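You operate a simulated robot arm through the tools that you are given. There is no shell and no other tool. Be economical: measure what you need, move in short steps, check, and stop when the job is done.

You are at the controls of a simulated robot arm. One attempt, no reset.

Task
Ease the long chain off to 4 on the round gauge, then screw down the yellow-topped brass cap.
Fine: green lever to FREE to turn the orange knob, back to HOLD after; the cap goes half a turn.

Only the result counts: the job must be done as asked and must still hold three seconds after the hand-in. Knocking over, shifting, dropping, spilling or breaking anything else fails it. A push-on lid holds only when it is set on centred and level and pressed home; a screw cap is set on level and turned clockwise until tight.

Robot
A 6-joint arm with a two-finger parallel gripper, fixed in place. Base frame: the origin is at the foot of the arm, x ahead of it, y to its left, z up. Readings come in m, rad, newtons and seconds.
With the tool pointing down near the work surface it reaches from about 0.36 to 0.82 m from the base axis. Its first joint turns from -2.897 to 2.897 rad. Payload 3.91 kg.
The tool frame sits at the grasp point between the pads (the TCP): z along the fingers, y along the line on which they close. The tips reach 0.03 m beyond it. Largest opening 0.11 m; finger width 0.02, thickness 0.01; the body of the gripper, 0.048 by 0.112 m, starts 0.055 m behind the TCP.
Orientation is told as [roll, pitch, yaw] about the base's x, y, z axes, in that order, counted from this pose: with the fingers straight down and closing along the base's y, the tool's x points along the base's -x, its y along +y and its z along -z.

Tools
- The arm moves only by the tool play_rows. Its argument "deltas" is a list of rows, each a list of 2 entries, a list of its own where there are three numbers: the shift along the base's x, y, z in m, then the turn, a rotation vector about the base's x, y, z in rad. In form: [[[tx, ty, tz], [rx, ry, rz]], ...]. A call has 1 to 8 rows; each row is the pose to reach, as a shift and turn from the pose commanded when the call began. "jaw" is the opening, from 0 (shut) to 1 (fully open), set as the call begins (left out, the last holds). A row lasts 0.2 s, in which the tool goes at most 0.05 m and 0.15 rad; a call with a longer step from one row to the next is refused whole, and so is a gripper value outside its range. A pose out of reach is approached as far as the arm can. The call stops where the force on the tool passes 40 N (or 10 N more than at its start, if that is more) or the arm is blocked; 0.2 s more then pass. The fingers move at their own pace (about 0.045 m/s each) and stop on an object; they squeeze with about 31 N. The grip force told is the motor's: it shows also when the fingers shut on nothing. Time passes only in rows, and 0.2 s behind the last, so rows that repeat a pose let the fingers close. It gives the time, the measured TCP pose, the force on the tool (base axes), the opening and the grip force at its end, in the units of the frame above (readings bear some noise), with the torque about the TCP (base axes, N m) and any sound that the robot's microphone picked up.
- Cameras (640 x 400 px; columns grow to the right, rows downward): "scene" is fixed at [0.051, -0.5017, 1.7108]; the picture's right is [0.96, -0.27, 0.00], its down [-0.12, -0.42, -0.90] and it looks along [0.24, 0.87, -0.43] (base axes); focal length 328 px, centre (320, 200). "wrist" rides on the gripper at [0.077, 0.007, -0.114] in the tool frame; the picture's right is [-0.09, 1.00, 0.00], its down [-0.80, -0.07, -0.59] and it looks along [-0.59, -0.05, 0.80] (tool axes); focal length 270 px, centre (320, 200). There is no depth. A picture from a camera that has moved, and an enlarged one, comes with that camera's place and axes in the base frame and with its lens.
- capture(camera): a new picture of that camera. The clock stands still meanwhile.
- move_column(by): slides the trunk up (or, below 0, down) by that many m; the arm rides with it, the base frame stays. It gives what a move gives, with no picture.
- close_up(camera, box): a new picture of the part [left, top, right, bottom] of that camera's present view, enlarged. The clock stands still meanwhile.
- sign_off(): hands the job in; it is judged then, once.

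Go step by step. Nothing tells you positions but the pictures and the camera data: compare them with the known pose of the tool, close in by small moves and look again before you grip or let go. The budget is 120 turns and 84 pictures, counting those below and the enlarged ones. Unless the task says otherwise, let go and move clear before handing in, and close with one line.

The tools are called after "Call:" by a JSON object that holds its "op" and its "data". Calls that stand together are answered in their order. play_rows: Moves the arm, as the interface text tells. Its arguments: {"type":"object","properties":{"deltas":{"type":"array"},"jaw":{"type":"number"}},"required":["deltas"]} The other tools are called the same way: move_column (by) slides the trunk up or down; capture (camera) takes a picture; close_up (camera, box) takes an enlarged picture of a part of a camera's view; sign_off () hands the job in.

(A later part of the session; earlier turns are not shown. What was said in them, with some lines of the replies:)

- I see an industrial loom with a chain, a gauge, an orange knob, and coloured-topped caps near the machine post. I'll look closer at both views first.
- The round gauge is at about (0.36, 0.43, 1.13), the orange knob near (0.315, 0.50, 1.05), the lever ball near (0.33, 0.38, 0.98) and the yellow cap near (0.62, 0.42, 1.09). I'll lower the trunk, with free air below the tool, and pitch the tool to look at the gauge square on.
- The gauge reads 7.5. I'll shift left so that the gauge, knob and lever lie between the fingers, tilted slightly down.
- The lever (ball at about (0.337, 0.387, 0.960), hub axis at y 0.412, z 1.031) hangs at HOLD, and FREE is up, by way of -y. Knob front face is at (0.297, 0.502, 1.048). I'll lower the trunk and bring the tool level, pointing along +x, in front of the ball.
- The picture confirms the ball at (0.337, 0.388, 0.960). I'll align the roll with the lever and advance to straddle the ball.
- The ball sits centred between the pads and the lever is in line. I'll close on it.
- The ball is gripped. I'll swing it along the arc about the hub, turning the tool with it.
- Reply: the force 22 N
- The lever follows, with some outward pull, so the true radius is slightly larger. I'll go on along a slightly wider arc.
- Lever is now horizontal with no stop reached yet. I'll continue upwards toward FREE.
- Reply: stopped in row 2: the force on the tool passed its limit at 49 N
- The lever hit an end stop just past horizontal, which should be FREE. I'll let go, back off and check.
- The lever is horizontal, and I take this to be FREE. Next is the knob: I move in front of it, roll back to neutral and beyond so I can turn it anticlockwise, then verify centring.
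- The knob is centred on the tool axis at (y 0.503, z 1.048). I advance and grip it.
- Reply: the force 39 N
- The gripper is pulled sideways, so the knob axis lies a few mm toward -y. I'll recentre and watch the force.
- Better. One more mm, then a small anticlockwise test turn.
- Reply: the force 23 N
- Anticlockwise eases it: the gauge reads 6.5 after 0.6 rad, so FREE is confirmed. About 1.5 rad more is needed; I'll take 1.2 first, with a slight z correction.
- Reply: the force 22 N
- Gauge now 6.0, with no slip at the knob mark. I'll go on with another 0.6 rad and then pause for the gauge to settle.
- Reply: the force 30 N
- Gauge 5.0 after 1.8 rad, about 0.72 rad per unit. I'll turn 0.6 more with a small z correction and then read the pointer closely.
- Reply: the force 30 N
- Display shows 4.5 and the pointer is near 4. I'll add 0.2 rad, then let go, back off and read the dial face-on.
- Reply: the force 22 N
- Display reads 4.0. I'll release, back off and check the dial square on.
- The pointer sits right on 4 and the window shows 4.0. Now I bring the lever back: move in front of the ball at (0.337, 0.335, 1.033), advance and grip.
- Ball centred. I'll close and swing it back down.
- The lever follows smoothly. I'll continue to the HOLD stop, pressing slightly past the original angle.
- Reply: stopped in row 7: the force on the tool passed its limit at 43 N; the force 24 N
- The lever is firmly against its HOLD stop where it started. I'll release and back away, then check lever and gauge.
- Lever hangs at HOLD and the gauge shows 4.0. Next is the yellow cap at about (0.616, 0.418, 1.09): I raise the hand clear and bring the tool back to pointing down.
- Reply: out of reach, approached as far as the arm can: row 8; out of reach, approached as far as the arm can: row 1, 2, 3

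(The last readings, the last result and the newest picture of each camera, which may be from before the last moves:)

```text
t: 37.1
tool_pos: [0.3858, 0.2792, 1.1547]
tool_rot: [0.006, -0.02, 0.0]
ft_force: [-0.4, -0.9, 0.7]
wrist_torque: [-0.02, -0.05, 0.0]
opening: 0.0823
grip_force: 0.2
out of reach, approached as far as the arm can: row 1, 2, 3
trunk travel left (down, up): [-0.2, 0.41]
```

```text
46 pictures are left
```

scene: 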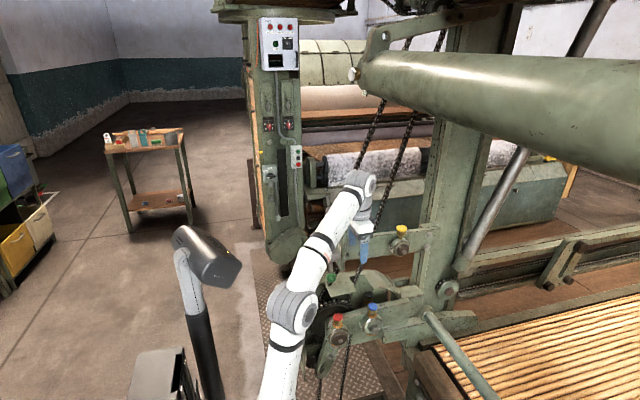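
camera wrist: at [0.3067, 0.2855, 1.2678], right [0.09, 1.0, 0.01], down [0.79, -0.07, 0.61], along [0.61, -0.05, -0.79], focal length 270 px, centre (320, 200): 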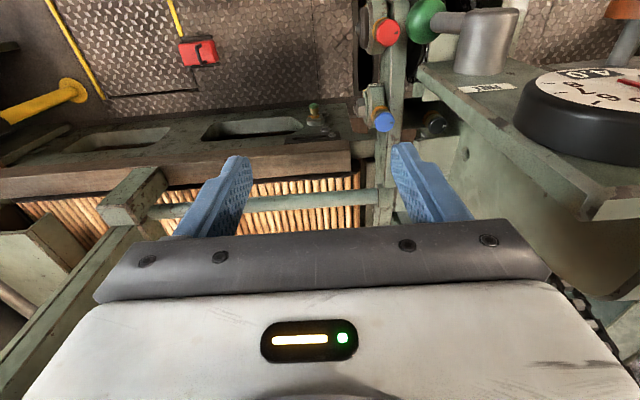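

The arm is stretched too high for this trunk height. I'll retract a little and raise the trunk in stages, keeping the hand below the big roller.

Call:
{"op": "play_rows", "data": {"deltas": [[[-0.03, -0.01, -0.03], [0, 0, 0]], [[-0.06, -0.02, -0.07], [0, 0, 0]], [[-0.06, -0.03, -0.1], [0, 0, 0]]]}}

Call:
{"op": "move_column", "data": {"by": 0.2}}

Call:
{"op": "capture", "data": {"camera": "scene"}}

```text
refused: row 2 steps farther than a row can; nothing moved
```

```text
t: 39.2
tool_pos: [0.3867, 0.2805, 1.3535]
tool_rot: [0.007, -0.023, -0.001]
ft_force: [0.5, -0.7, -0.3]
wrist_torque: [0.0, -0.02, 0.01]
opening: 0.0827
grip_force: 0.0
trunk travel left (down, up): [-0.4, 0.21]
```

```text
45 pictures are left
```

scene: 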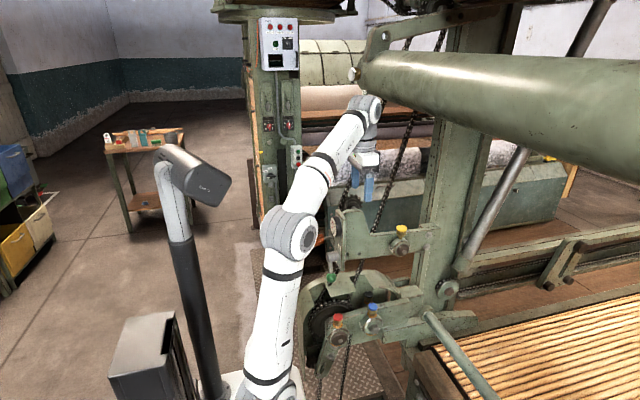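

Fine, no contact. I'll lower the hand now in small steps and see where it settles.

Call:
{"op": "play_rows", "data": {"deltas": [[[-0.01, 0, -0.04], [0, 0, 0]], [[-0.02, 0, -0.08], [0, 0, 0]], [[-0.02, 0, -0.12], [0, 0, 0]]]}}

```text
t: 40.0
tool_pos: [0.366, 0.2804, 1.2321]
tool_rot: [0.004, -0.023, 0.0]
ft_force: [-0.4, 0.3, -0.1]
wrist_torque: [0.0, -0.02, 0.0]
opening: 0.0827
grip_force: 0.2
trunk travel left (down, up): [-0.4, 0.21]
```

Call:
{"op": "play_rows", "data": {"deltas": [[[-0.01, -0.02, -0.04], [0, 0.01, 0]], [[-0.02, -0.03, -0.08], [0, 0.023, 0]]]}}

Call:
{"op": "move_column", "data": {"by": 0.17}}

Call:
{"op": "play_rows", "data": {"deltas": [[[0.04, 0.02, -0.015], [0, 0, 0]], [[0.08, 0.04, -0.03], [0, 0, 0]], [[0.12, 0.05, -0.04], [0, 0, 0]]]}}

Call:
{"op": "capture", "data": {"camera": "scene"}}

Call:
{"op": "capture", "data": {"camera": "wrist"}}

```text
t: 40.6
tool_pos: [0.3475, 0.2519, 1.1523]
tool_rot: [0.005, 0.0, -0.001]
ft_force: [-0.6, 0.2, -0.7]
wrist_torque: [0.01, 0.02, -0.01]
opening: 0.0825
grip_force: 0.0
trunk travel left (down, up): [-0.4, 0.21]
```

```text
t: 42.6
tool_pos: [0.347, 0.2518, 1.3244]
tool_rot: [0.004, 0.002, 0.0]
ft_force: [-0.3, 0.7, 0.3]
wrist_torque: [-0.01, -0.04, -0.01]
opening: 0.0827
grip_force: 0.1
trunk travel left (down, up): [-0.57, 0.04]
```

```text
t: 43.4
tool_pos: [0.4666, 0.3005, 1.279]
tool_rot: [0.005, 0.003, 0.001]
ft_force: [0.9, -1.1, -0.8]
wrist_torque: [-0.01, 0.02, 0.02]
opening: 0.0823
grip_force: 0.0
trunk travel left (down, up): [-0.57, 0.04]
```

```text
44 pictures are left
```

scene: 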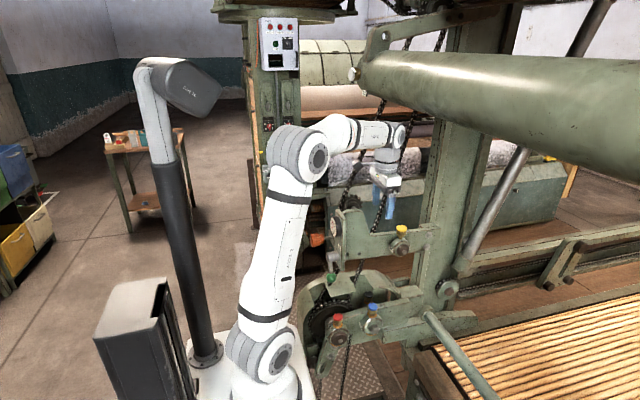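

```text
43 pictures are left
camera wrist: at [0.3905, 0.3066, 1.3945], right [0.09, 1.0, 0.0], down [0.8, -0.07, 0.59], along [0.59, -0.05, -0.81], focal length 270 px, centre (320, 200)
```

wrist: 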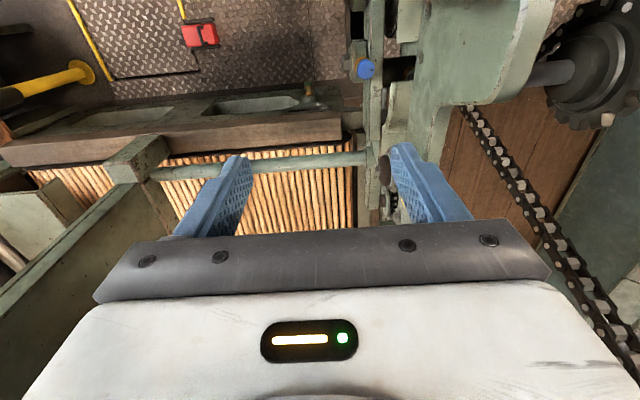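

The wrist joint rides about 0.22 m above the TCP, so I'll lower first, then slide in under the roller toward the cap and look.

Call:
{"op": "play_rows", "data": {"deltas": [[[0.0, 0, -0.045], [0, 0, 0]], [[0.0, 0, -0.09], [0, 0, 0]], [[0.03, 0.02, -0.1], [0, 0, 0]], [[0.06, 0.04, -0.1], [0, 0, 0]]]}}

Call:
{"op": "capture", "data": {"camera": "wrist"}}

Call:
{"op": "capture", "data": {"camera": "scene"}}

```text
t: 44.4
tool_pos: [0.5287, 0.3404, 1.18]
tool_rot: [0.005, 0.0, -0.001]
ft_force: [-0.2, -1.0, 0.2]
wrist_torque: [0.01, 0.01, 0.01]
opening: 0.0824
grip_force: 0.1
trunk travel left (down, up): [-0.57, 0.04]
```

```text
42 pictures are left
camera wrist: at [0.4516, 0.3461, 1.2948], right [0.09, 1.0, 0.0], down [0.8, -0.07, 0.59], along [0.59, -0.05, -0.81], focal length 270 px, centre (320, 200)
```

wrist: 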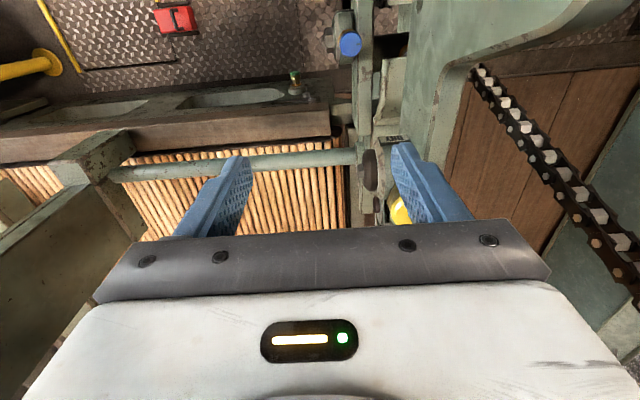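

```text
41 pictures are left
```

scene: 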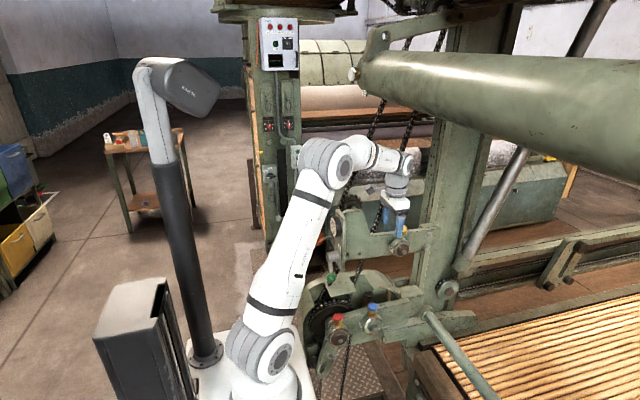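

Yellow cap peeks out behind the right finger near (0.61, 0.41). I'll shift left so it shows between the fingers.

Call:
{"op": "play_rows", "data": {"deltas": [[[0, 0.04, 0], [0, 0, 0]], [[-0.01, 0.075, 0], [0, 0, 0]]], "jaw": 0.7}}

Call:
{"op": "capture", "data": {"camera": "wrist"}}

Call:
{"op": "close_up", "data": {"camera": "wrist", "box": [260, 130, 380, 230]}}

Call:
{"op": "close_up", "data": {"camera": "scene", "box": [360, 180, 450, 260]}}

```text
t: 45.0
tool_pos: [0.5271, 0.3932, 1.1795]
tool_rot: [-0.013, -0.002, -0.009]
ft_force: [4.7, -33.2, 6.1]
wrist_torque: [-0.66, -0.15, 0.08]
opening: 0.0604
grip_force: 0.1
trunk travel left (down, up): [-0.57, 0.04]
stopped in row 2: the force on the tool passed its limit at 49 N (the readings are from after the stop); the commanded pose is now the measured one
```

```text
40 pictures are left
camera wrist: at [0.4504, 0.4019, 1.2951], right [0.1, 1.0, -0.01], down [0.8, -0.07, 0.6], along [0.59, -0.07, -0.8], focal length 270 px, centre (320, 200)
```

wrist: 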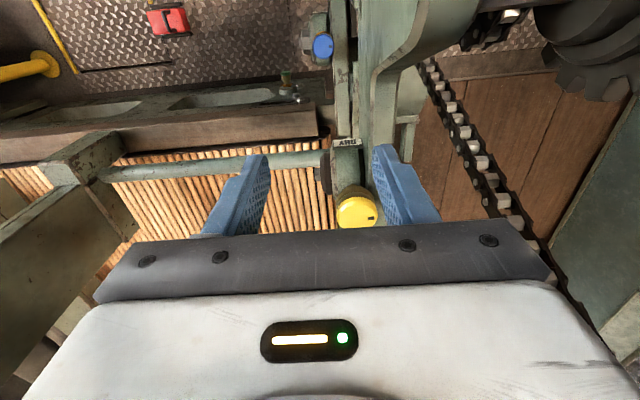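

```text
4.00 times, centred on (320, 180) of wrist
camera zoom: at [0.4504, 0.4019, 1.2951], right [0.1, 1.0, -0.01], down [0.8, -0.07, 0.6], along [0.59, -0.07, -0.8], focal length 1081 px, centre (320, 280)
```

zoom: 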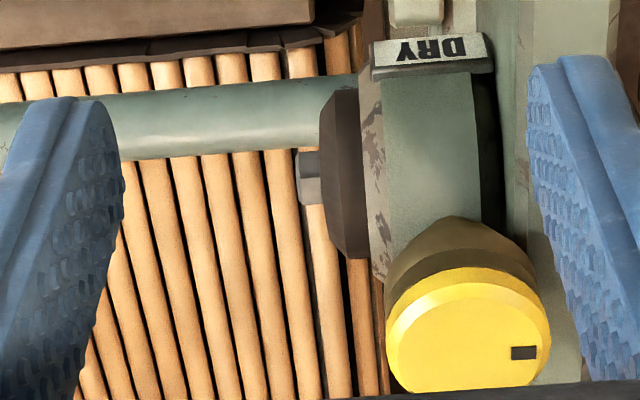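

```text
5.00 times, centred on (405, 220) of scene
camera zoom: at [0.051, -0.5017, 1.7108], right [0.96, -0.27, 0.0], down [-0.12, -0.42, -0.9], along [0.24, 0.87, -0.43], focal length 1638 px, centre (-105, 100)
```

zoom: 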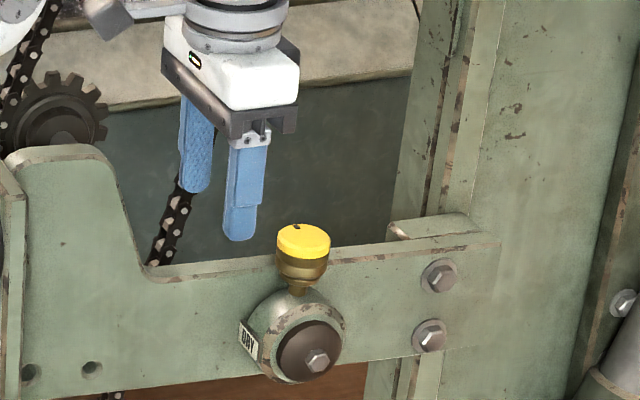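

The outer finger met the arm plate's face (y ≈ 0.434) while I was still left of the cap. The cap top centre triangulates to (0.613, 0.418, 1.102). I'll back off a little in y, rise, go over to the cap's x and try there.

Call:
{"op": "play_rows", "data": {"deltas": [[[0, -0.03, 0.005], [0, 0, 0]], [[0.04, -0.035, 0.015], [0, 0, 0]], [[0.086, -0.03, 0.02], [0.013, 0.002, 0.009]]], "jaw": 0.6}}

Call:
{"op": "play_rows", "data": {"deltas": [[[0, 0.02, 0], [0, 0, 0]], [[0, 0.04, 0], [0, 0, 0]], [[0, 0.055, 0], [0, 0, 0]]]}}

Call:
{"op": "close_up", "data": {"camera": "scene", "box": [350, 120, 490, 260]}}

```text
t: 45.8
tool_pos: [0.6112, 0.3702, 1.1988]
tool_rot: [0.004, 0.004, 0.003]
ft_force: [-0.4, 0.5, -0.6]
wrist_torque: [-0.02, 0.0, 0.01]
opening: 0.0658
grip_force: 0.1
trunk travel left (down, up): [-0.57, 0.04]
```

```text
t: 46.6
tool_pos: [0.6124, 0.4265, 1.1979]
tool_rot: [0.004, 0.001, 0.004]
ft_force: [-0.2, -0.3, -0.3]
wrist_torque: [-0.01, -0.01, 0.03]
opening: 0.0658
grip_force: 0.0
trunk travel left (down, up): [-0.57, 0.04]
```

```text
2.86 times, centred on (420, 190) of scene
camera zoom: at [0.051, -0.5017, 1.7108], right [0.96, -0.27, 0.0], down [-0.12, -0.42, -0.9], along [0.24, 0.87, -0.43], focal length 936 px, centre (34, 229)
```

zoom: 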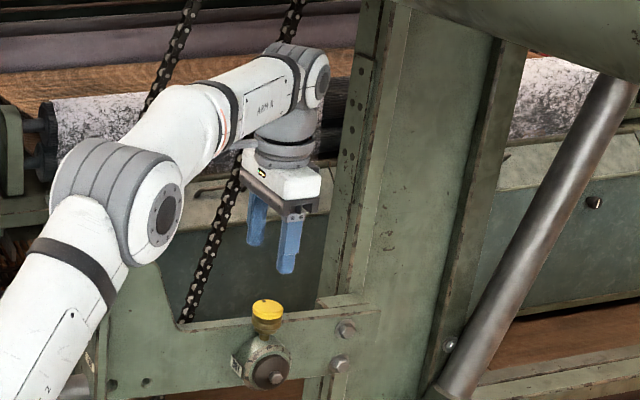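

Free here at this height, and the wrist passes well under the roller. Let me check the centring over the cap.

Call:
{"op": "play_rows", "data": {"deltas": [[[0, -0.0075, -0.015], [0, 0, 0]], [[0, -0.0075, -0.03], [0, 0, 0]]], "jaw": 0.5}}

Call:
{"op": "capture", "data": {"camera": "wrist"}}

Call:
{"op": "close_up", "data": {"camera": "wrist", "box": [250, 80, 390, 220]}}

```text
t: 47.2
tool_pos: [0.6116, 0.4193, 1.1696]
tool_rot: [0.003, 0.003, 0.004]
ft_force: [0.2, 0.2, -0.2]
wrist_torque: [0.03, 0.01, -0.02]
opening: 0.055
grip_force: 0.0
trunk travel left (down, up): [-0.57, 0.04]
```

```text
36 pictures are left
camera wrist: at [0.5349, 0.4249, 1.2857], right [0.08, 1.0, 0.01], down [0.8, -0.07, 0.59], along [0.59, -0.05, -0.8], focal length 270 px, centre (320, 200)
```

wrist: 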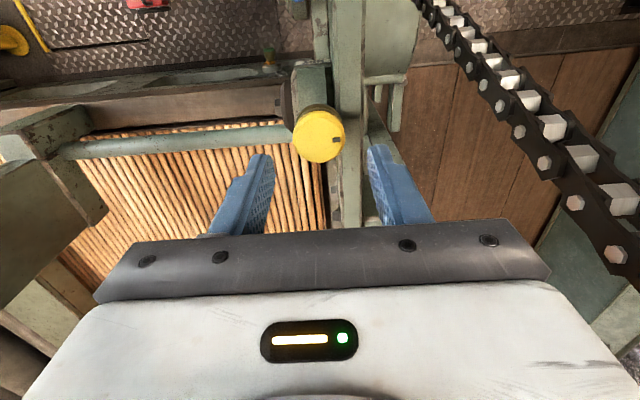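

```text
2.86 times, centred on (320, 150) of wrist
camera zoom: at [0.5349, 0.4249, 1.2857], right [0.08, 1.0, 0.01], down [0.8, -0.07, 0.59], along [0.59, -0.05, -0.8], focal length 772 px, centre (320, 343)
```

zoom: 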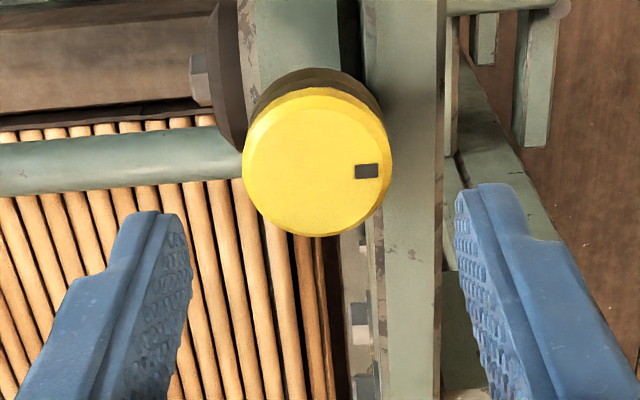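

Cap centre is at (0.6145, 0.4174), its small dark mark pointing +y, and the plate top (z ≈ 1.065) lies below the cap's rim. I'll descend around the cap in small steps to check the space.

Call:
{"op": "play_rows", "data": {"deltas": [[[0.002, -0.001, -0.02], [0, 0, 0]], [[0.002, -0.001, -0.03], [0, 0, 0]], [[0.002, -0.001, -0.04], [0, 0, 0]], [[0.002, -0.001, -0.05], [0, 0, 0]], [[0.002, -0.001, -0.058], [0, 0, 0]]], "jaw": 0.55}}

Call:
{"op": "capture", "data": {"camera": "wrist"}}

Call:
{"op": "close_up", "data": {"camera": "scene", "box": [360, 180, 450, 260]}}

```text
t: 47.6
tool_pos: [0.614, 0.4192, 1.1604]
tool_rot: [0.022, -0.018, 0.001]
ft_force: [-1.8, -3.2, 14.3]
wrist_torque: [0.38, 0.17, 0.21]
opening: 0.0586
grip_force: 0.0
trunk travel left (down, up): [-0.57, 0.04]
stopped in row 2: the force on the tool passed its limit at 48 N (the readings are from after the stop); the commanded pose is now the measured one
```

```text
34 pictures are left
camera wrist: at [0.5348, 0.4232, 1.2734], right [0.09, 1.0, 0.02], down [0.79, -0.08, 0.61], along [0.61, -0.03, -0.79], focal length 270 px, centre (320, 200)
```

wrist: 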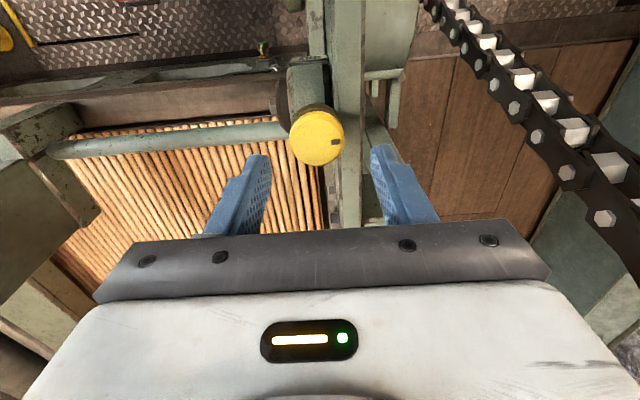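

```text
5.00 times, centred on (405, 220) of scene
camera zoom: at [0.051, -0.5017, 1.7108], right [0.96, -0.27, 0.0], down [-0.12, -0.42, -0.9], along [0.24, 0.87, -0.43], focal length 1638 px, centre (-105, 100)
```

zoom: 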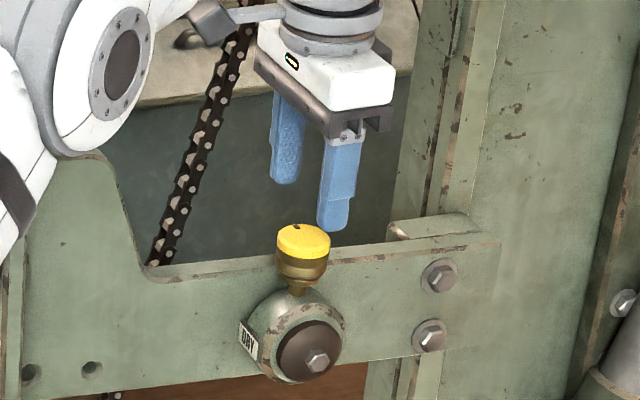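

The +y finger is stopped at tip height 1.13, above what I see as free. So the plate's notch counts as solid, and the fingers must stay on the near side (y < 0.435). I'll rise, yaw about +90° so the fingers close along x, offset slightly toward -y, and turn the cap in short strokes.

Call:
{"op": "play_rows", "data": {"deltas": [[[0, -0.01, 0.03], [-0.022, 0.018, 0]]], "jaw": 0.46}}

Call:
{"op": "play_rows", "data": {"deltas": [[[0, 0, 0], [0, 0, 0.14]], [[0, 0, 0], [0, 0, 0.28]], [[0, 0, 0], [0, 0, 0.42]], [[0, 0, 0], [0, 0, 0.56]], [[0, 0, 0], [0, 0, 0.7]], [[0, 0, 0], [0, 0, 0.84]], [[0, 0, 0], [0, 0, 0.98]], [[0, 0, 0], [0, 0, 1.12]]]}}

Call:
{"op": "play_rows", "data": {"deltas": [[[0, 0, 0], [0, 0, 0.14]], [[0, 0, 0], [0, 0, 0.28]], [[0, 0, 0], [0, 0, 0.42]], [[0, 0, 0], [0, 0, 0.56]], [[0, 0, 0], [0, 0, 0.7]], [[0, 0, 0], [0, 0, 0.84]]]}}

Call:
{"op": "capture", "data": {"camera": "wrist"}}

```text
t: 48.0
tool_pos: [0.6145, 0.4071, 1.1872]
tool_rot: [-0.003, 0.004, 0.0]
ft_force: [-0.9, -0.6, 0.5]
wrist_torque: [0.02, -0.01, 0.02]
opening: 0.0504
grip_force: 0.0
trunk travel left (down, up): [-0.57, 0.04]
```

```text
t: 49.9
tool_pos: [0.6153, 0.4093, 1.1854]
tool_rot: [-0.002, 0.003, 1.123]
ft_force: [-0.4, 0.3, -0.4]
wrist_torque: [0.03, -0.06, 0.02]
opening: 0.0505
grip_force: 0.0
trunk travel left (down, up): [-0.57, 0.04]
```

```text
t: 51.2
tool_pos: [0.6143, 0.4097, 1.1864]
tool_rot: [-0.005, 0.004, 1.963]
ft_force: [-0.2, 0.5, -0.6]
wrist_torque: [-0.01, -0.03, -0.03]
opening: 0.0504
grip_force: 0.1
trunk travel left (down, up): [-0.57, 0.04]
```

```text
32 pictures are left
camera wrist: at [0.6373, 0.3358, 1.3014], right [-0.95, -0.3, 0.0], down [-0.24, 0.77, 0.59], along [-0.18, 0.57, -0.81], focal length 270 px, centre (320, 200)
```

wrist: 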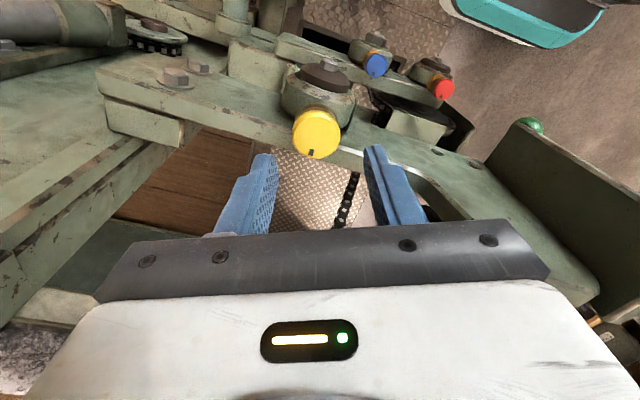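

The cap lies at (0.6145, 0.417). I descend with the offset; the pads will straddle it along roughly x.

Call:
{"op": "play_rows", "data": {"deltas": [[[0.003, 0, -0.02], [0, 0, 0]], [[0.003, 0, -0.04], [0, 0, 0]], [[0.003, 0, -0.055], [0, 0, 0]], [[0.003, 0, -0.071], [0, 0, 0]]]}}

Call:
{"op": "capture", "data": {"camera": "wrist"}}

Call:
{"op": "close_up", "data": {"camera": "scene", "box": [360, 180, 450, 260]}}

```text
t: 52.2
tool_pos: [0.6191, 0.408, 1.1146]
tool_rot: [-0.002, 0.004, 1.961]
ft_force: [0.6, -0.4, 0.1]
wrist_torque: [0.02, 0.03, 0.0]
opening: 0.0509
grip_force: 0.0
trunk travel left (down, up): [-0.57, 0.04]
```

```text
31 pictures are left
camera wrist: at [0.6416, 0.335, 1.2301], right [-0.95, -0.3, 0.0], down [-0.24, 0.77, 0.59], along [-0.17, 0.57, -0.81], focal length 270 px, centre (320, 200)
```

wrist: 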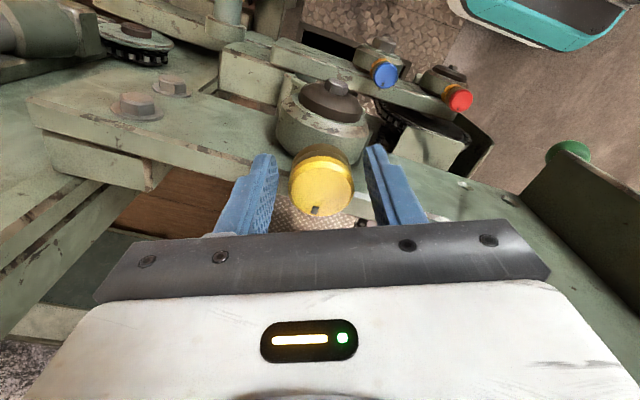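

```text
5.00 times, centred on (405, 220) of scene
camera zoom: at [0.051, -0.5017, 1.7108], right [0.96, -0.27, 0.0], down [-0.12, -0.42, -0.9], along [0.24, 0.87, -0.43], focal length 1638 px, centre (-105, 100)
```

zoom: 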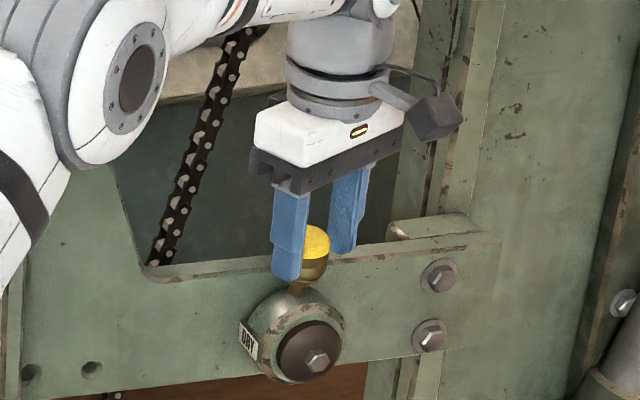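

No contact and centred. I'll close on the cap and check the forces.

Call:
{"op": "play_rows", "data": {"deltas": [[[0, 0, 0], [0, 0, 0]], [[0, 0, 0], [0, 0, 0]], [[0, 0, 0], [0, 0, 0]]], "jaw": 0.2}}

```text
t: 53.0
tool_pos: [0.6185, 0.407, 1.1159]
tool_rot: [-0.004, 0.004, 1.96]
ft_force: [2.9, -0.3, -1.1]
wrist_torque: [-0.02, 0.03, -0.04]
opening: 0.0375
grip_force: 44.6
trunk travel left (down, up): [-0.57, 0.04]
```

Gripped with almost no side force. Now the first clockwise stroke of 0.78 rad about the cap axis.

Call:
{"op": "play_rows", "data": {"deltas": [[[-0.0011, -0.0004, 0], [0, 0, -0.13]], [[-0.0023, -0.0007, 0], [0, 0, -0.26]], [[-0.0035, -0.0009, 0], [0, 0, -0.39]], [[-0.0048, -0.0009, 0], [0, 0, -0.52]], [[-0.006, -0.0007, 0], [0, 0, -0.65]], [[-0.0071, -0.0004, 0], [0, 0, -0.78]]]}}

Call:
{"op": "capture", "data": {"camera": "wrist"}}

```text
t: 54.5
tool_pos: [0.6107, 0.4082, 1.1147]
tool_rot: [-0.003, 0.001, 1.176]
ft_force: [7.9, 4.8, 6.9]
wrist_torque: [-0.47, 0.36, -0.06]
opening: 0.0377
grip_force: 44.7
trunk travel left (down, up): [-0.57, 0.04]
```

```text
29 pictures are left
camera wrist: at [0.5754, 0.3405, 1.2303], right [-0.89, 0.46, 0.0], down [0.37, 0.71, 0.59], along [0.28, 0.52, -0.81], focal length 270 px, centre (320, 200)
```

wrist: 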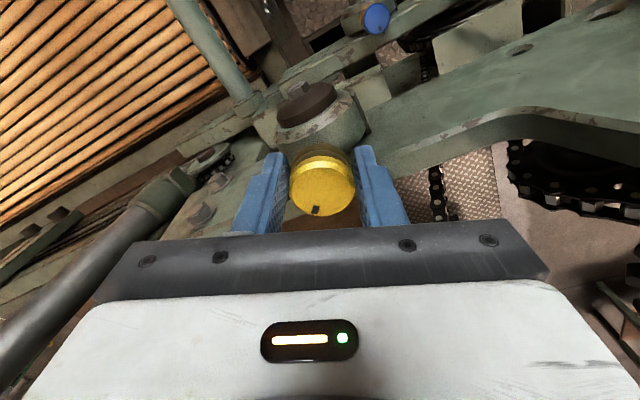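

The cap turned with the grip (the mark stays put in the hand's view). I'll open, swing back around the cap and grip again.

Call:
{"op": "play_rows", "data": {"deltas": [[[0, 0, 0], [0, 0, 0]], [[0, 0, 0], [0, 0, 0]]], "jaw": 0.46}}

Call:
{"op": "play_rows", "data": {"deltas": [[[0.0011, -0.0003, 0], [0, 0, 0.13]], [[0.0023, -0.0005, 0], [0, 0, 0.26]], [[0.0036, -0.0005, 0], [0, 0, 0.39]], [[0.0048, -0.0003, 0], [0, 0, 0.52]], [[0.006, 0, 0], [0, 0, 0.65]], [[0.0071, 0.0004, 0], [0, 0, 0.78]]]}}

Call:
{"op": "play_rows", "data": {"deltas": [[[0, 0, 0], [0, 0, 0]], [[0, 0, 0], [0, 0, 0]], [[0, 0, 0], [0, 0, 0]]], "jaw": 0.2}}

Call:
{"op": "capture", "data": {"camera": "wrist"}}

```text
t: 55.0
tool_pos: [0.6088, 0.4067, 1.1142]
tool_rot: [-0.002, 0.003, 1.179]
ft_force: [-0.2, -3.0, -1.5]
wrist_torque: [0.05, -0.07, 0.11]
opening: 0.0506
grip_force: 0.0
trunk travel left (down, up): [-0.57, 0.04]
```

```text
t: 56.5
tool_pos: [0.6176, 0.4099, 1.1151]
tool_rot: [-0.001, 0.004, 1.965]
ft_force: [-0.8, -0.5, 0.5]
wrist_torque: [0.02, 0.02, 0.03]
opening: 0.0506
grip_force: 0.1
trunk travel left (down, up): [-0.57, 0.04]
```

```text
t: 57.2
tool_pos: [0.6185, 0.4082, 1.1149]
tool_rot: [-0.002, 0.003, 1.961]
ft_force: [4.7, 1.4, 0.8]
wrist_torque: [-0.09, 0.04, -0.04]
opening: 0.0378
grip_force: 44.8
trunk travel left (down, up): [-0.57, 0.04]
```

```text
28 pictures are left
camera wrist: at [0.6417, 0.3352, 1.2303], right [-0.95, -0.3, 0.0], down [-0.24, 0.77, 0.59], along [-0.17, 0.57, -0.81], focal length 270 px, centre (320, 200)
```

wrist: 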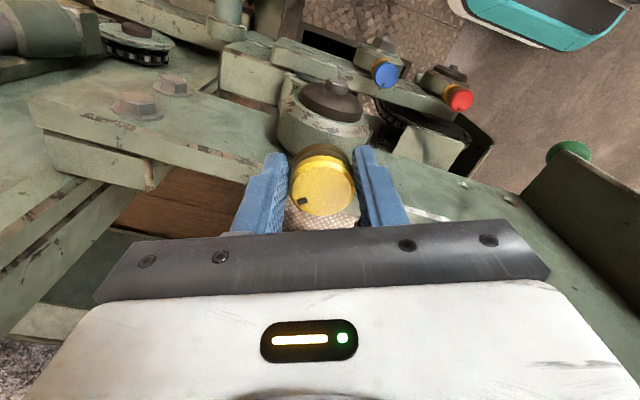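

The mark has moved from +y toward +x, which is clockwise. Second stroke, then the swing back and regrip.

Call:
{"op": "play_rows", "data": {"deltas": [[[-0.0011, -0.0004, 0], [0, 0, -0.13]], [[-0.0023, -0.0007, 0], [0, 0, -0.26]], [[-0.0035, -0.0009, 0], [0, 0, -0.39]], [[-0.0048, -0.0009, 0], [0, 0, -0.52]], [[-0.006, -0.0007, 0], [0, 0, -0.65]], [[-0.0071, -0.0004, 0], [0, 0, -0.78]]]}}

Call:
{"op": "play_rows", "data": {"deltas": [[[0, 0, 0], [0, 0, 0]], [[0, 0, 0], [0, 0, 0]]], "jaw": 0.46}}

Call:
{"op": "play_rows", "data": {"deltas": [[[0.0011, -0.0003, 0], [0, 0, 0.13]], [[0.0023, -0.0005, 0], [0, 0, 0.26]], [[0.0036, -0.0005, 0], [0, 0, 0.39]], [[0.0048, -0.0003, 0], [0, 0, 0.52]], [[0.006, 0, 0], [0, 0, 0.65]], [[0.0071, 0.0004, 0], [0, 0, 0.78]]]}}

Call:
{"op": "play_rows", "data": {"deltas": [[[0, 0, 0], [0, 0, 0]], [[0, 0, 0], [0, 0, 0]], [[0, 0, 0], [0, 0, 0]]], "jaw": 0.2}}

Call:
{"op": "capture", "data": {"camera": "wrist"}}

```text
t: 58.6
tool_pos: [0.6117, 0.4086, 1.1145]
tool_rot: [-0.001, 0.004, 1.18]
ft_force: [5.0, 3.8, 1.7]
wrist_torque: [0.3, -0.03, -0.04]
opening: 0.0374
grip_force: 44.8
trunk travel left (down, up): [-0.57, 0.04]
```

```text
t: 59.2
tool_pos: [0.6104, 0.4076, 1.1149]
tool_rot: [-0.001, 0.005, 1.179]
ft_force: [-1.6, -2.4, -1.3]
wrist_torque: [0.0, -0.1, 0.14]
opening: 0.0508
grip_force: 0.1
trunk travel left (down, up): [-0.57, 0.04]
```

```text
t: 60.6
tool_pos: [0.6174, 0.4086, 1.1151]
tool_rot: [-0.002, 0.002, 1.964]
ft_force: [-0.2, -0.1, 0.2]
wrist_torque: [0.01, -0.01, 0.03]
opening: 0.0507
grip_force: 0.0
trunk travel left (down, up): [-0.57, 0.04]
```

```text
t: 61.5
tool_pos: [0.619, 0.4086, 1.115]
tool_rot: [-0.004, 0.004, 1.962]
ft_force: [7.4, 3.1, 1.4]
wrist_torque: [-0.13, 0.2, -0.05]
opening: 0.0375
grip_force: 45.2
trunk travel left (down, up): [-0.57, 0.04]
```

```text
27 pictures are left
camera wrist: at [0.6416, 0.3354, 1.2303], right [-0.95, -0.3, 0.0], down [-0.24, 0.77, 0.59], along [-0.17, 0.57, -0.81], focal length 270 px, centre (320, 200)
```

wrist: 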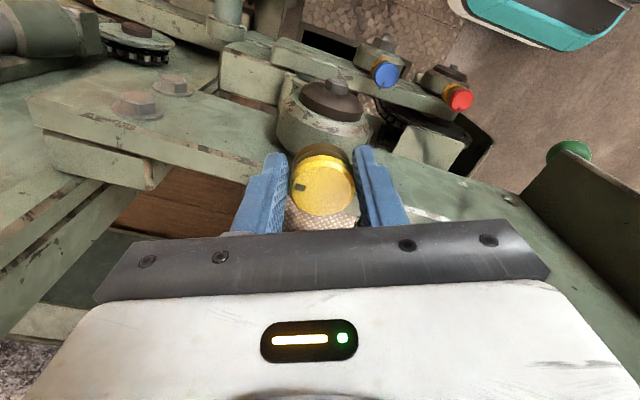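

The mark is now about a quarter turn on. Third stroke, swing back and regrip.

Call:
{"op": "play_rows", "data": {"deltas": [[[-0.0011, -0.0004, 0], [0, 0, -0.13]], [[-0.0023, -0.0007, 0], [0, 0, -0.26]], [[-0.0035, -0.0009, 0], [0, 0, -0.39]], [[-0.0048, -0.0009, 0], [0, 0, -0.52]], [[-0.006, -0.0007, 0], [0, 0, -0.65]], [[-0.0071, -0.0004, 0], [0, 0, -0.78]]]}}

Call:
{"op": "play_rows", "data": {"deltas": [[[0, 0, 0], [0, 0, 0]], [[0, 0, 0], [0, 0, 0]]], "jaw": 0.46}}

Call:
{"op": "play_rows", "data": {"deltas": [[[0.0011, -0.0003, 0], [0, 0, 0.13]], [[0.0023, -0.0005, 0], [0, 0, 0.26]], [[0.0036, -0.0005, 0], [0, 0, 0.39]], [[0.0048, -0.0003, 0], [0, 0, 0.52]], [[0.006, 0, 0], [0, 0, 0.65]], [[0.0071, 0.0004, 0], [0, 0, 0.78]]]}}

Call:
{"op": "play_rows", "data": {"deltas": [[[0, 0, 0], [0, 0, 0]], [[0, 0, 0], [0, 0, 0]], [[0, 0, 0], [0, 0, 0]]], "jaw": 0.2}}

Call:
{"op": "capture", "data": {"camera": "wrist"}}

```text
t: 62.9
tool_pos: [0.6119, 0.4084, 1.1144]
tool_rot: [-0.002, 0.0, 1.177]
ft_force: [9.4, 2.3, 5.4]
wrist_torque: [-0.46, 0.67, -0.07]
opening: 0.0375
grip_force: 44.7
trunk travel left (down, up): [-0.57, 0.04]
```

```text
t: 63.5
tool_pos: [0.6099, 0.4087, 1.1132]
tool_rot: [-0.001, 0.003, 1.178]
ft_force: [-1.6, -5.8, -3.2]
wrist_torque: [0.04, -0.14, 0.19]
opening: 0.0499
grip_force: 0.1
trunk travel left (down, up): [-0.57, 0.04]
```

```text
t: 64.8
tool_pos: [0.617, 0.4091, 1.1141]
tool_rot: [-0.002, 0.004, 1.964]
ft_force: [-0.6, 0.1, 0.3]
wrist_torque: [-0.01, -0.01, 0.0]
opening: 0.0507
grip_force: 0.1
trunk travel left (down, up): [-0.57, 0.04]
```

```text
t: 65.7
tool_pos: [0.6184, 0.4097, 1.1135]
tool_rot: [-0.002, 0.003, 1.962]
ft_force: [4.0, 0.8, 1.4]
wrist_torque: [-0.15, 0.3, -0.08]
opening: 0.0375
grip_force: 45.0
trunk travel left (down, up): [-0.57, 0.04]
```

```text
26 pictures are left
camera wrist: at [0.6415, 0.3358, 1.2296], right [-0.95, -0.3, 0.0], down [-0.24, 0.77, 0.59], along [-0.17, 0.57, -0.81], focal length 270 px, centre (320, 200)
```

wrist: 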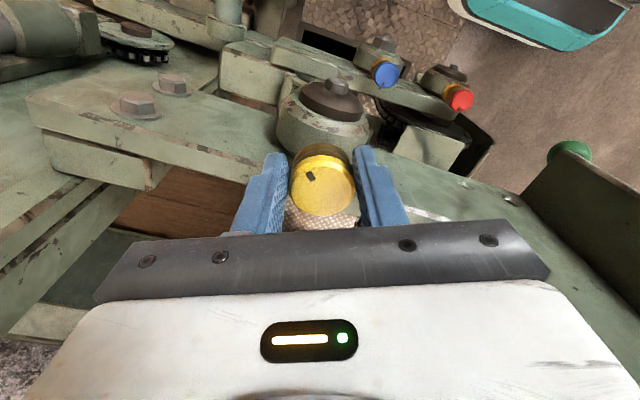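

About three eighths done. Fourth stroke, with a little extra to feel whether it comes up tight.

Call:
{"op": "play_rows", "data": {"deltas": [[[-0.0011, -0.0004, 0], [0, 0, -0.13]], [[-0.0023, -0.0007, 0], [0, 0, -0.26]], [[-0.0035, -0.0009, 0], [0, 0, -0.39]], [[-0.0048, -0.0009, 0], [0, 0, -0.52]], [[-0.006, -0.0007, 0], [0, 0, -0.65]], [[-0.0071, -0.0004, 0], [0, 0, -0.78]], [[-0.0076, -0.0002, 0], [0, 0, -0.84]]]}}

Call:
{"op": "capture", "data": {"camera": "wrist"}}

```text
t: 67.2
tool_pos: [0.6105, 0.4093, 1.1138]
tool_rot: [0.0, 0.007, 1.12]
ft_force: [-4.5, -3.4, -10.6]
wrist_torque: [1.32, 0.08, 0.81]
opening: 0.0373
grip_force: 45.1
trunk travel left (down, up): [-0.57, 0.04]
```

```text
25 pictures are left
camera wrist: at [0.5713, 0.3432, 1.2299], right [-0.86, 0.51, 0.0], down [0.41, 0.69, 0.59], along [0.3, 0.51, -0.81], focal length 270 px, centre (320, 200)
```

wrist: 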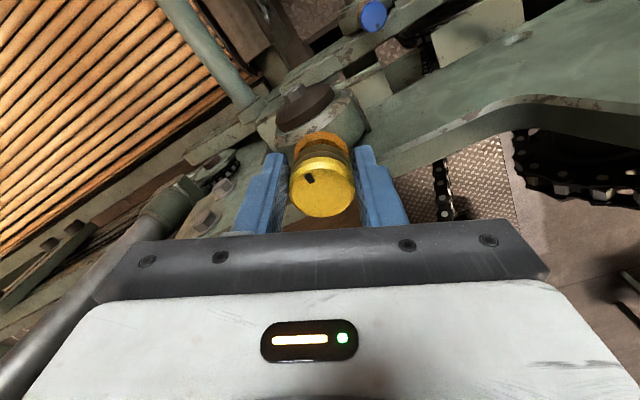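

Torque rose to 0.8 N m: tight, and an orange ring has appeared at the cap's seat, like the other closed caps. I'll release, rise clear and check.

Call:
{"op": "play_rows", "data": {"deltas": [[[0, 0, 0], [0, 0, 0]], [[0, 0, 0], [0, 0, 0]]], "jaw": 0.46}}

Call:
{"op": "play_rows", "data": {"deltas": [[[0, -0.001, 0.02], [0, 0, 0]], [[0, -0.002, 0.04], [0, 0, 0]], [[0, -0.01, 0.07], [0, 0, 0]]]}}

Call:
{"op": "capture", "data": {"camera": "wrist"}}

Call:
{"op": "close_up", "data": {"camera": "scene", "box": [310, 190, 450, 290]}}

```text
t: 67.8
tool_pos: [0.6116, 0.406, 1.1165]
tool_rot: [-0.005, 0.003, 1.122]
ft_force: [4.1, -11.9, 0.4]
wrist_torque: [0.13, 0.05, 0.24]
opening: 0.046
grip_force: 0.0
trunk travel left (down, up): [-0.57, 0.04]
```

```text
t: 68.7
tool_pos: [0.6094, 0.398, 1.1844]
tool_rot: [-0.003, 0.0, 1.121]
ft_force: [0.6, -0.1, 1.0]
wrist_torque: [-0.04, -0.02, -0.02]
opening: 0.0506
grip_force: 0.0
trunk travel left (down, up): [-0.57, 0.04]
```

```text
24 pictures are left
camera wrist: at [0.5698, 0.3329, 1.3004], right [-0.86, 0.51, 0.0], down [0.41, 0.69, 0.59], along [0.31, 0.51, -0.81], focal length 270 px, centre (320, 200)
```

wrist: 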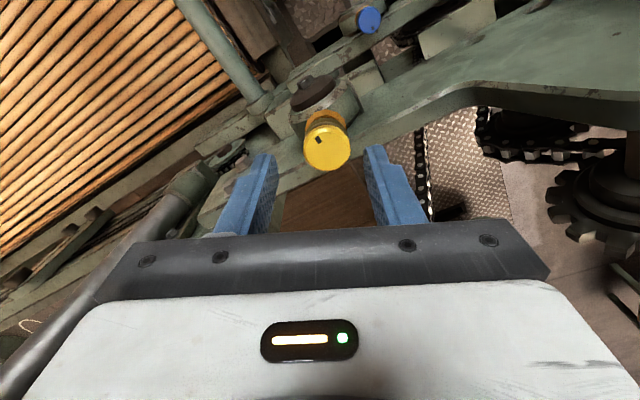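

```text
4.00 times, centred on (380, 240) of scene
camera zoom: at [0.051, -0.5017, 1.7108], right [0.96, -0.27, 0.0], down [-0.12, -0.42, -0.9], along [0.24, 0.87, -0.43], focal length 1310 px, centre (80, 40)
```

zoom: 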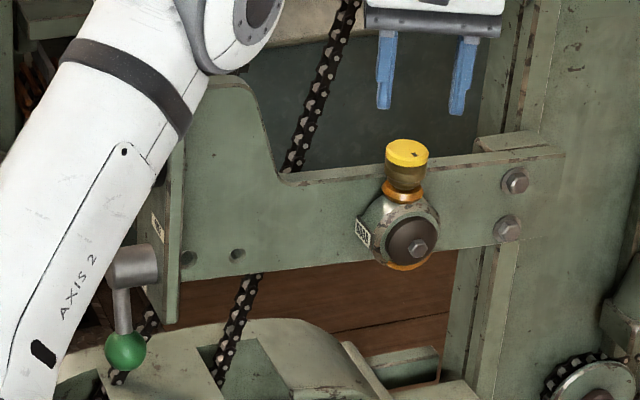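

The cap's label has flipped from DRY, as on the other serviced caps. I'll withdraw along the way I came and check the gauge once more.

Call:
{"op": "play_rows", "data": {"deltas": [[[-0.01, -0.04, 0.0], [0, 0, 0]], [[-0.04, -0.07, 0.01], [0, 0, 0]], [[-0.08, -0.09, 0.02], [0, 0, 0]], [[-0.12, -0.11, 0.04], [0, 0, 0]], [[-0.16, -0.13, 0.06], [0, 0, 0]], [[-0.2, -0.15, 0.08], [0, 0, 0]], [[-0.24, -0.17, 0.1], [0, 0, 0]]]}}

Call:
{"op": "close_up", "data": {"camera": "scene", "box": [310, 190, 450, 290]}}

Call:
{"op": "close_up", "data": {"camera": "scene", "box": [322, 212, 346, 242]}}

Call:
{"op": "close_up", "data": {"camera": "scene", "box": [382, 215, 418, 260]}}

```text
t: 70.2
tool_pos: [0.3678, 0.2276, 1.287]
tool_rot: [-0.003, 0.001, 1.123]
ft_force: [0.3, -0.5, -0.6]
wrist_torque: [-0.01, -0.03, -0.01]
opening: 0.0505
grip_force: 0.1
trunk travel left (down, up): [-0.57, 0.04]
```

```text
4.00 times, centred on (380, 240) of scene
camera zoom: at [0.051, -0.5017, 1.7108], right [0.96, -0.27, 0.0], down [-0.12, -0.42, -0.9], along [0.24, 0.87, -0.43], focal length 1310 px, centre (80, 40)
```

zoom: 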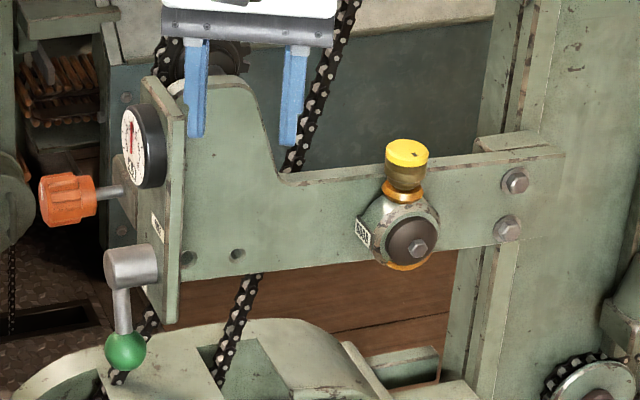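

```text
13.33 times, centred on (334, 227) of scene
camera zoom: at [0.051, -0.5017, 1.7108], right [0.96, -0.27, 0.0], down [-0.12, -0.42, -0.9], along [0.24, 0.87, -0.43], focal length 4368 px, centre (133, -160)
```

zoom: 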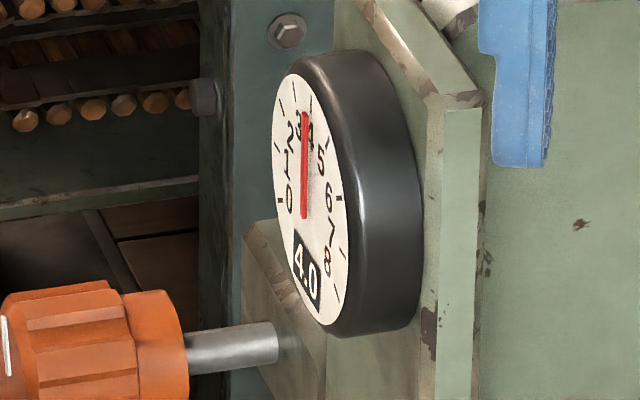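

```text
8.89 times, centred on (400, 238) of scene
camera zoom: at [0.051, -0.5017, 1.7108], right [0.96, -0.27, 0.0], down [-0.12, -0.42, -0.9], along [0.24, 0.87, -0.43], focal length 2912 px, centre (-391, -133)
```

zoom: 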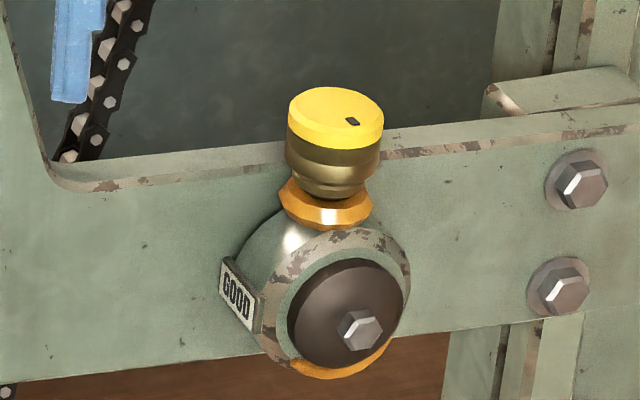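

Everything checks out: the gauge reads 4.0, the lever is at HOLD, and the cap is seated tight with its label on GOOD. The hand is clear, so I'm handing in.

Call:
{"op": "sign_off", "data": {}}

```text
The job is handed in.
```

The long chain is eased off to 4.0 on the round gauge with the green lever back at HOLD, and the yellow-topped cap is screwed down tight after about half a turn, its label now reading GOOD.
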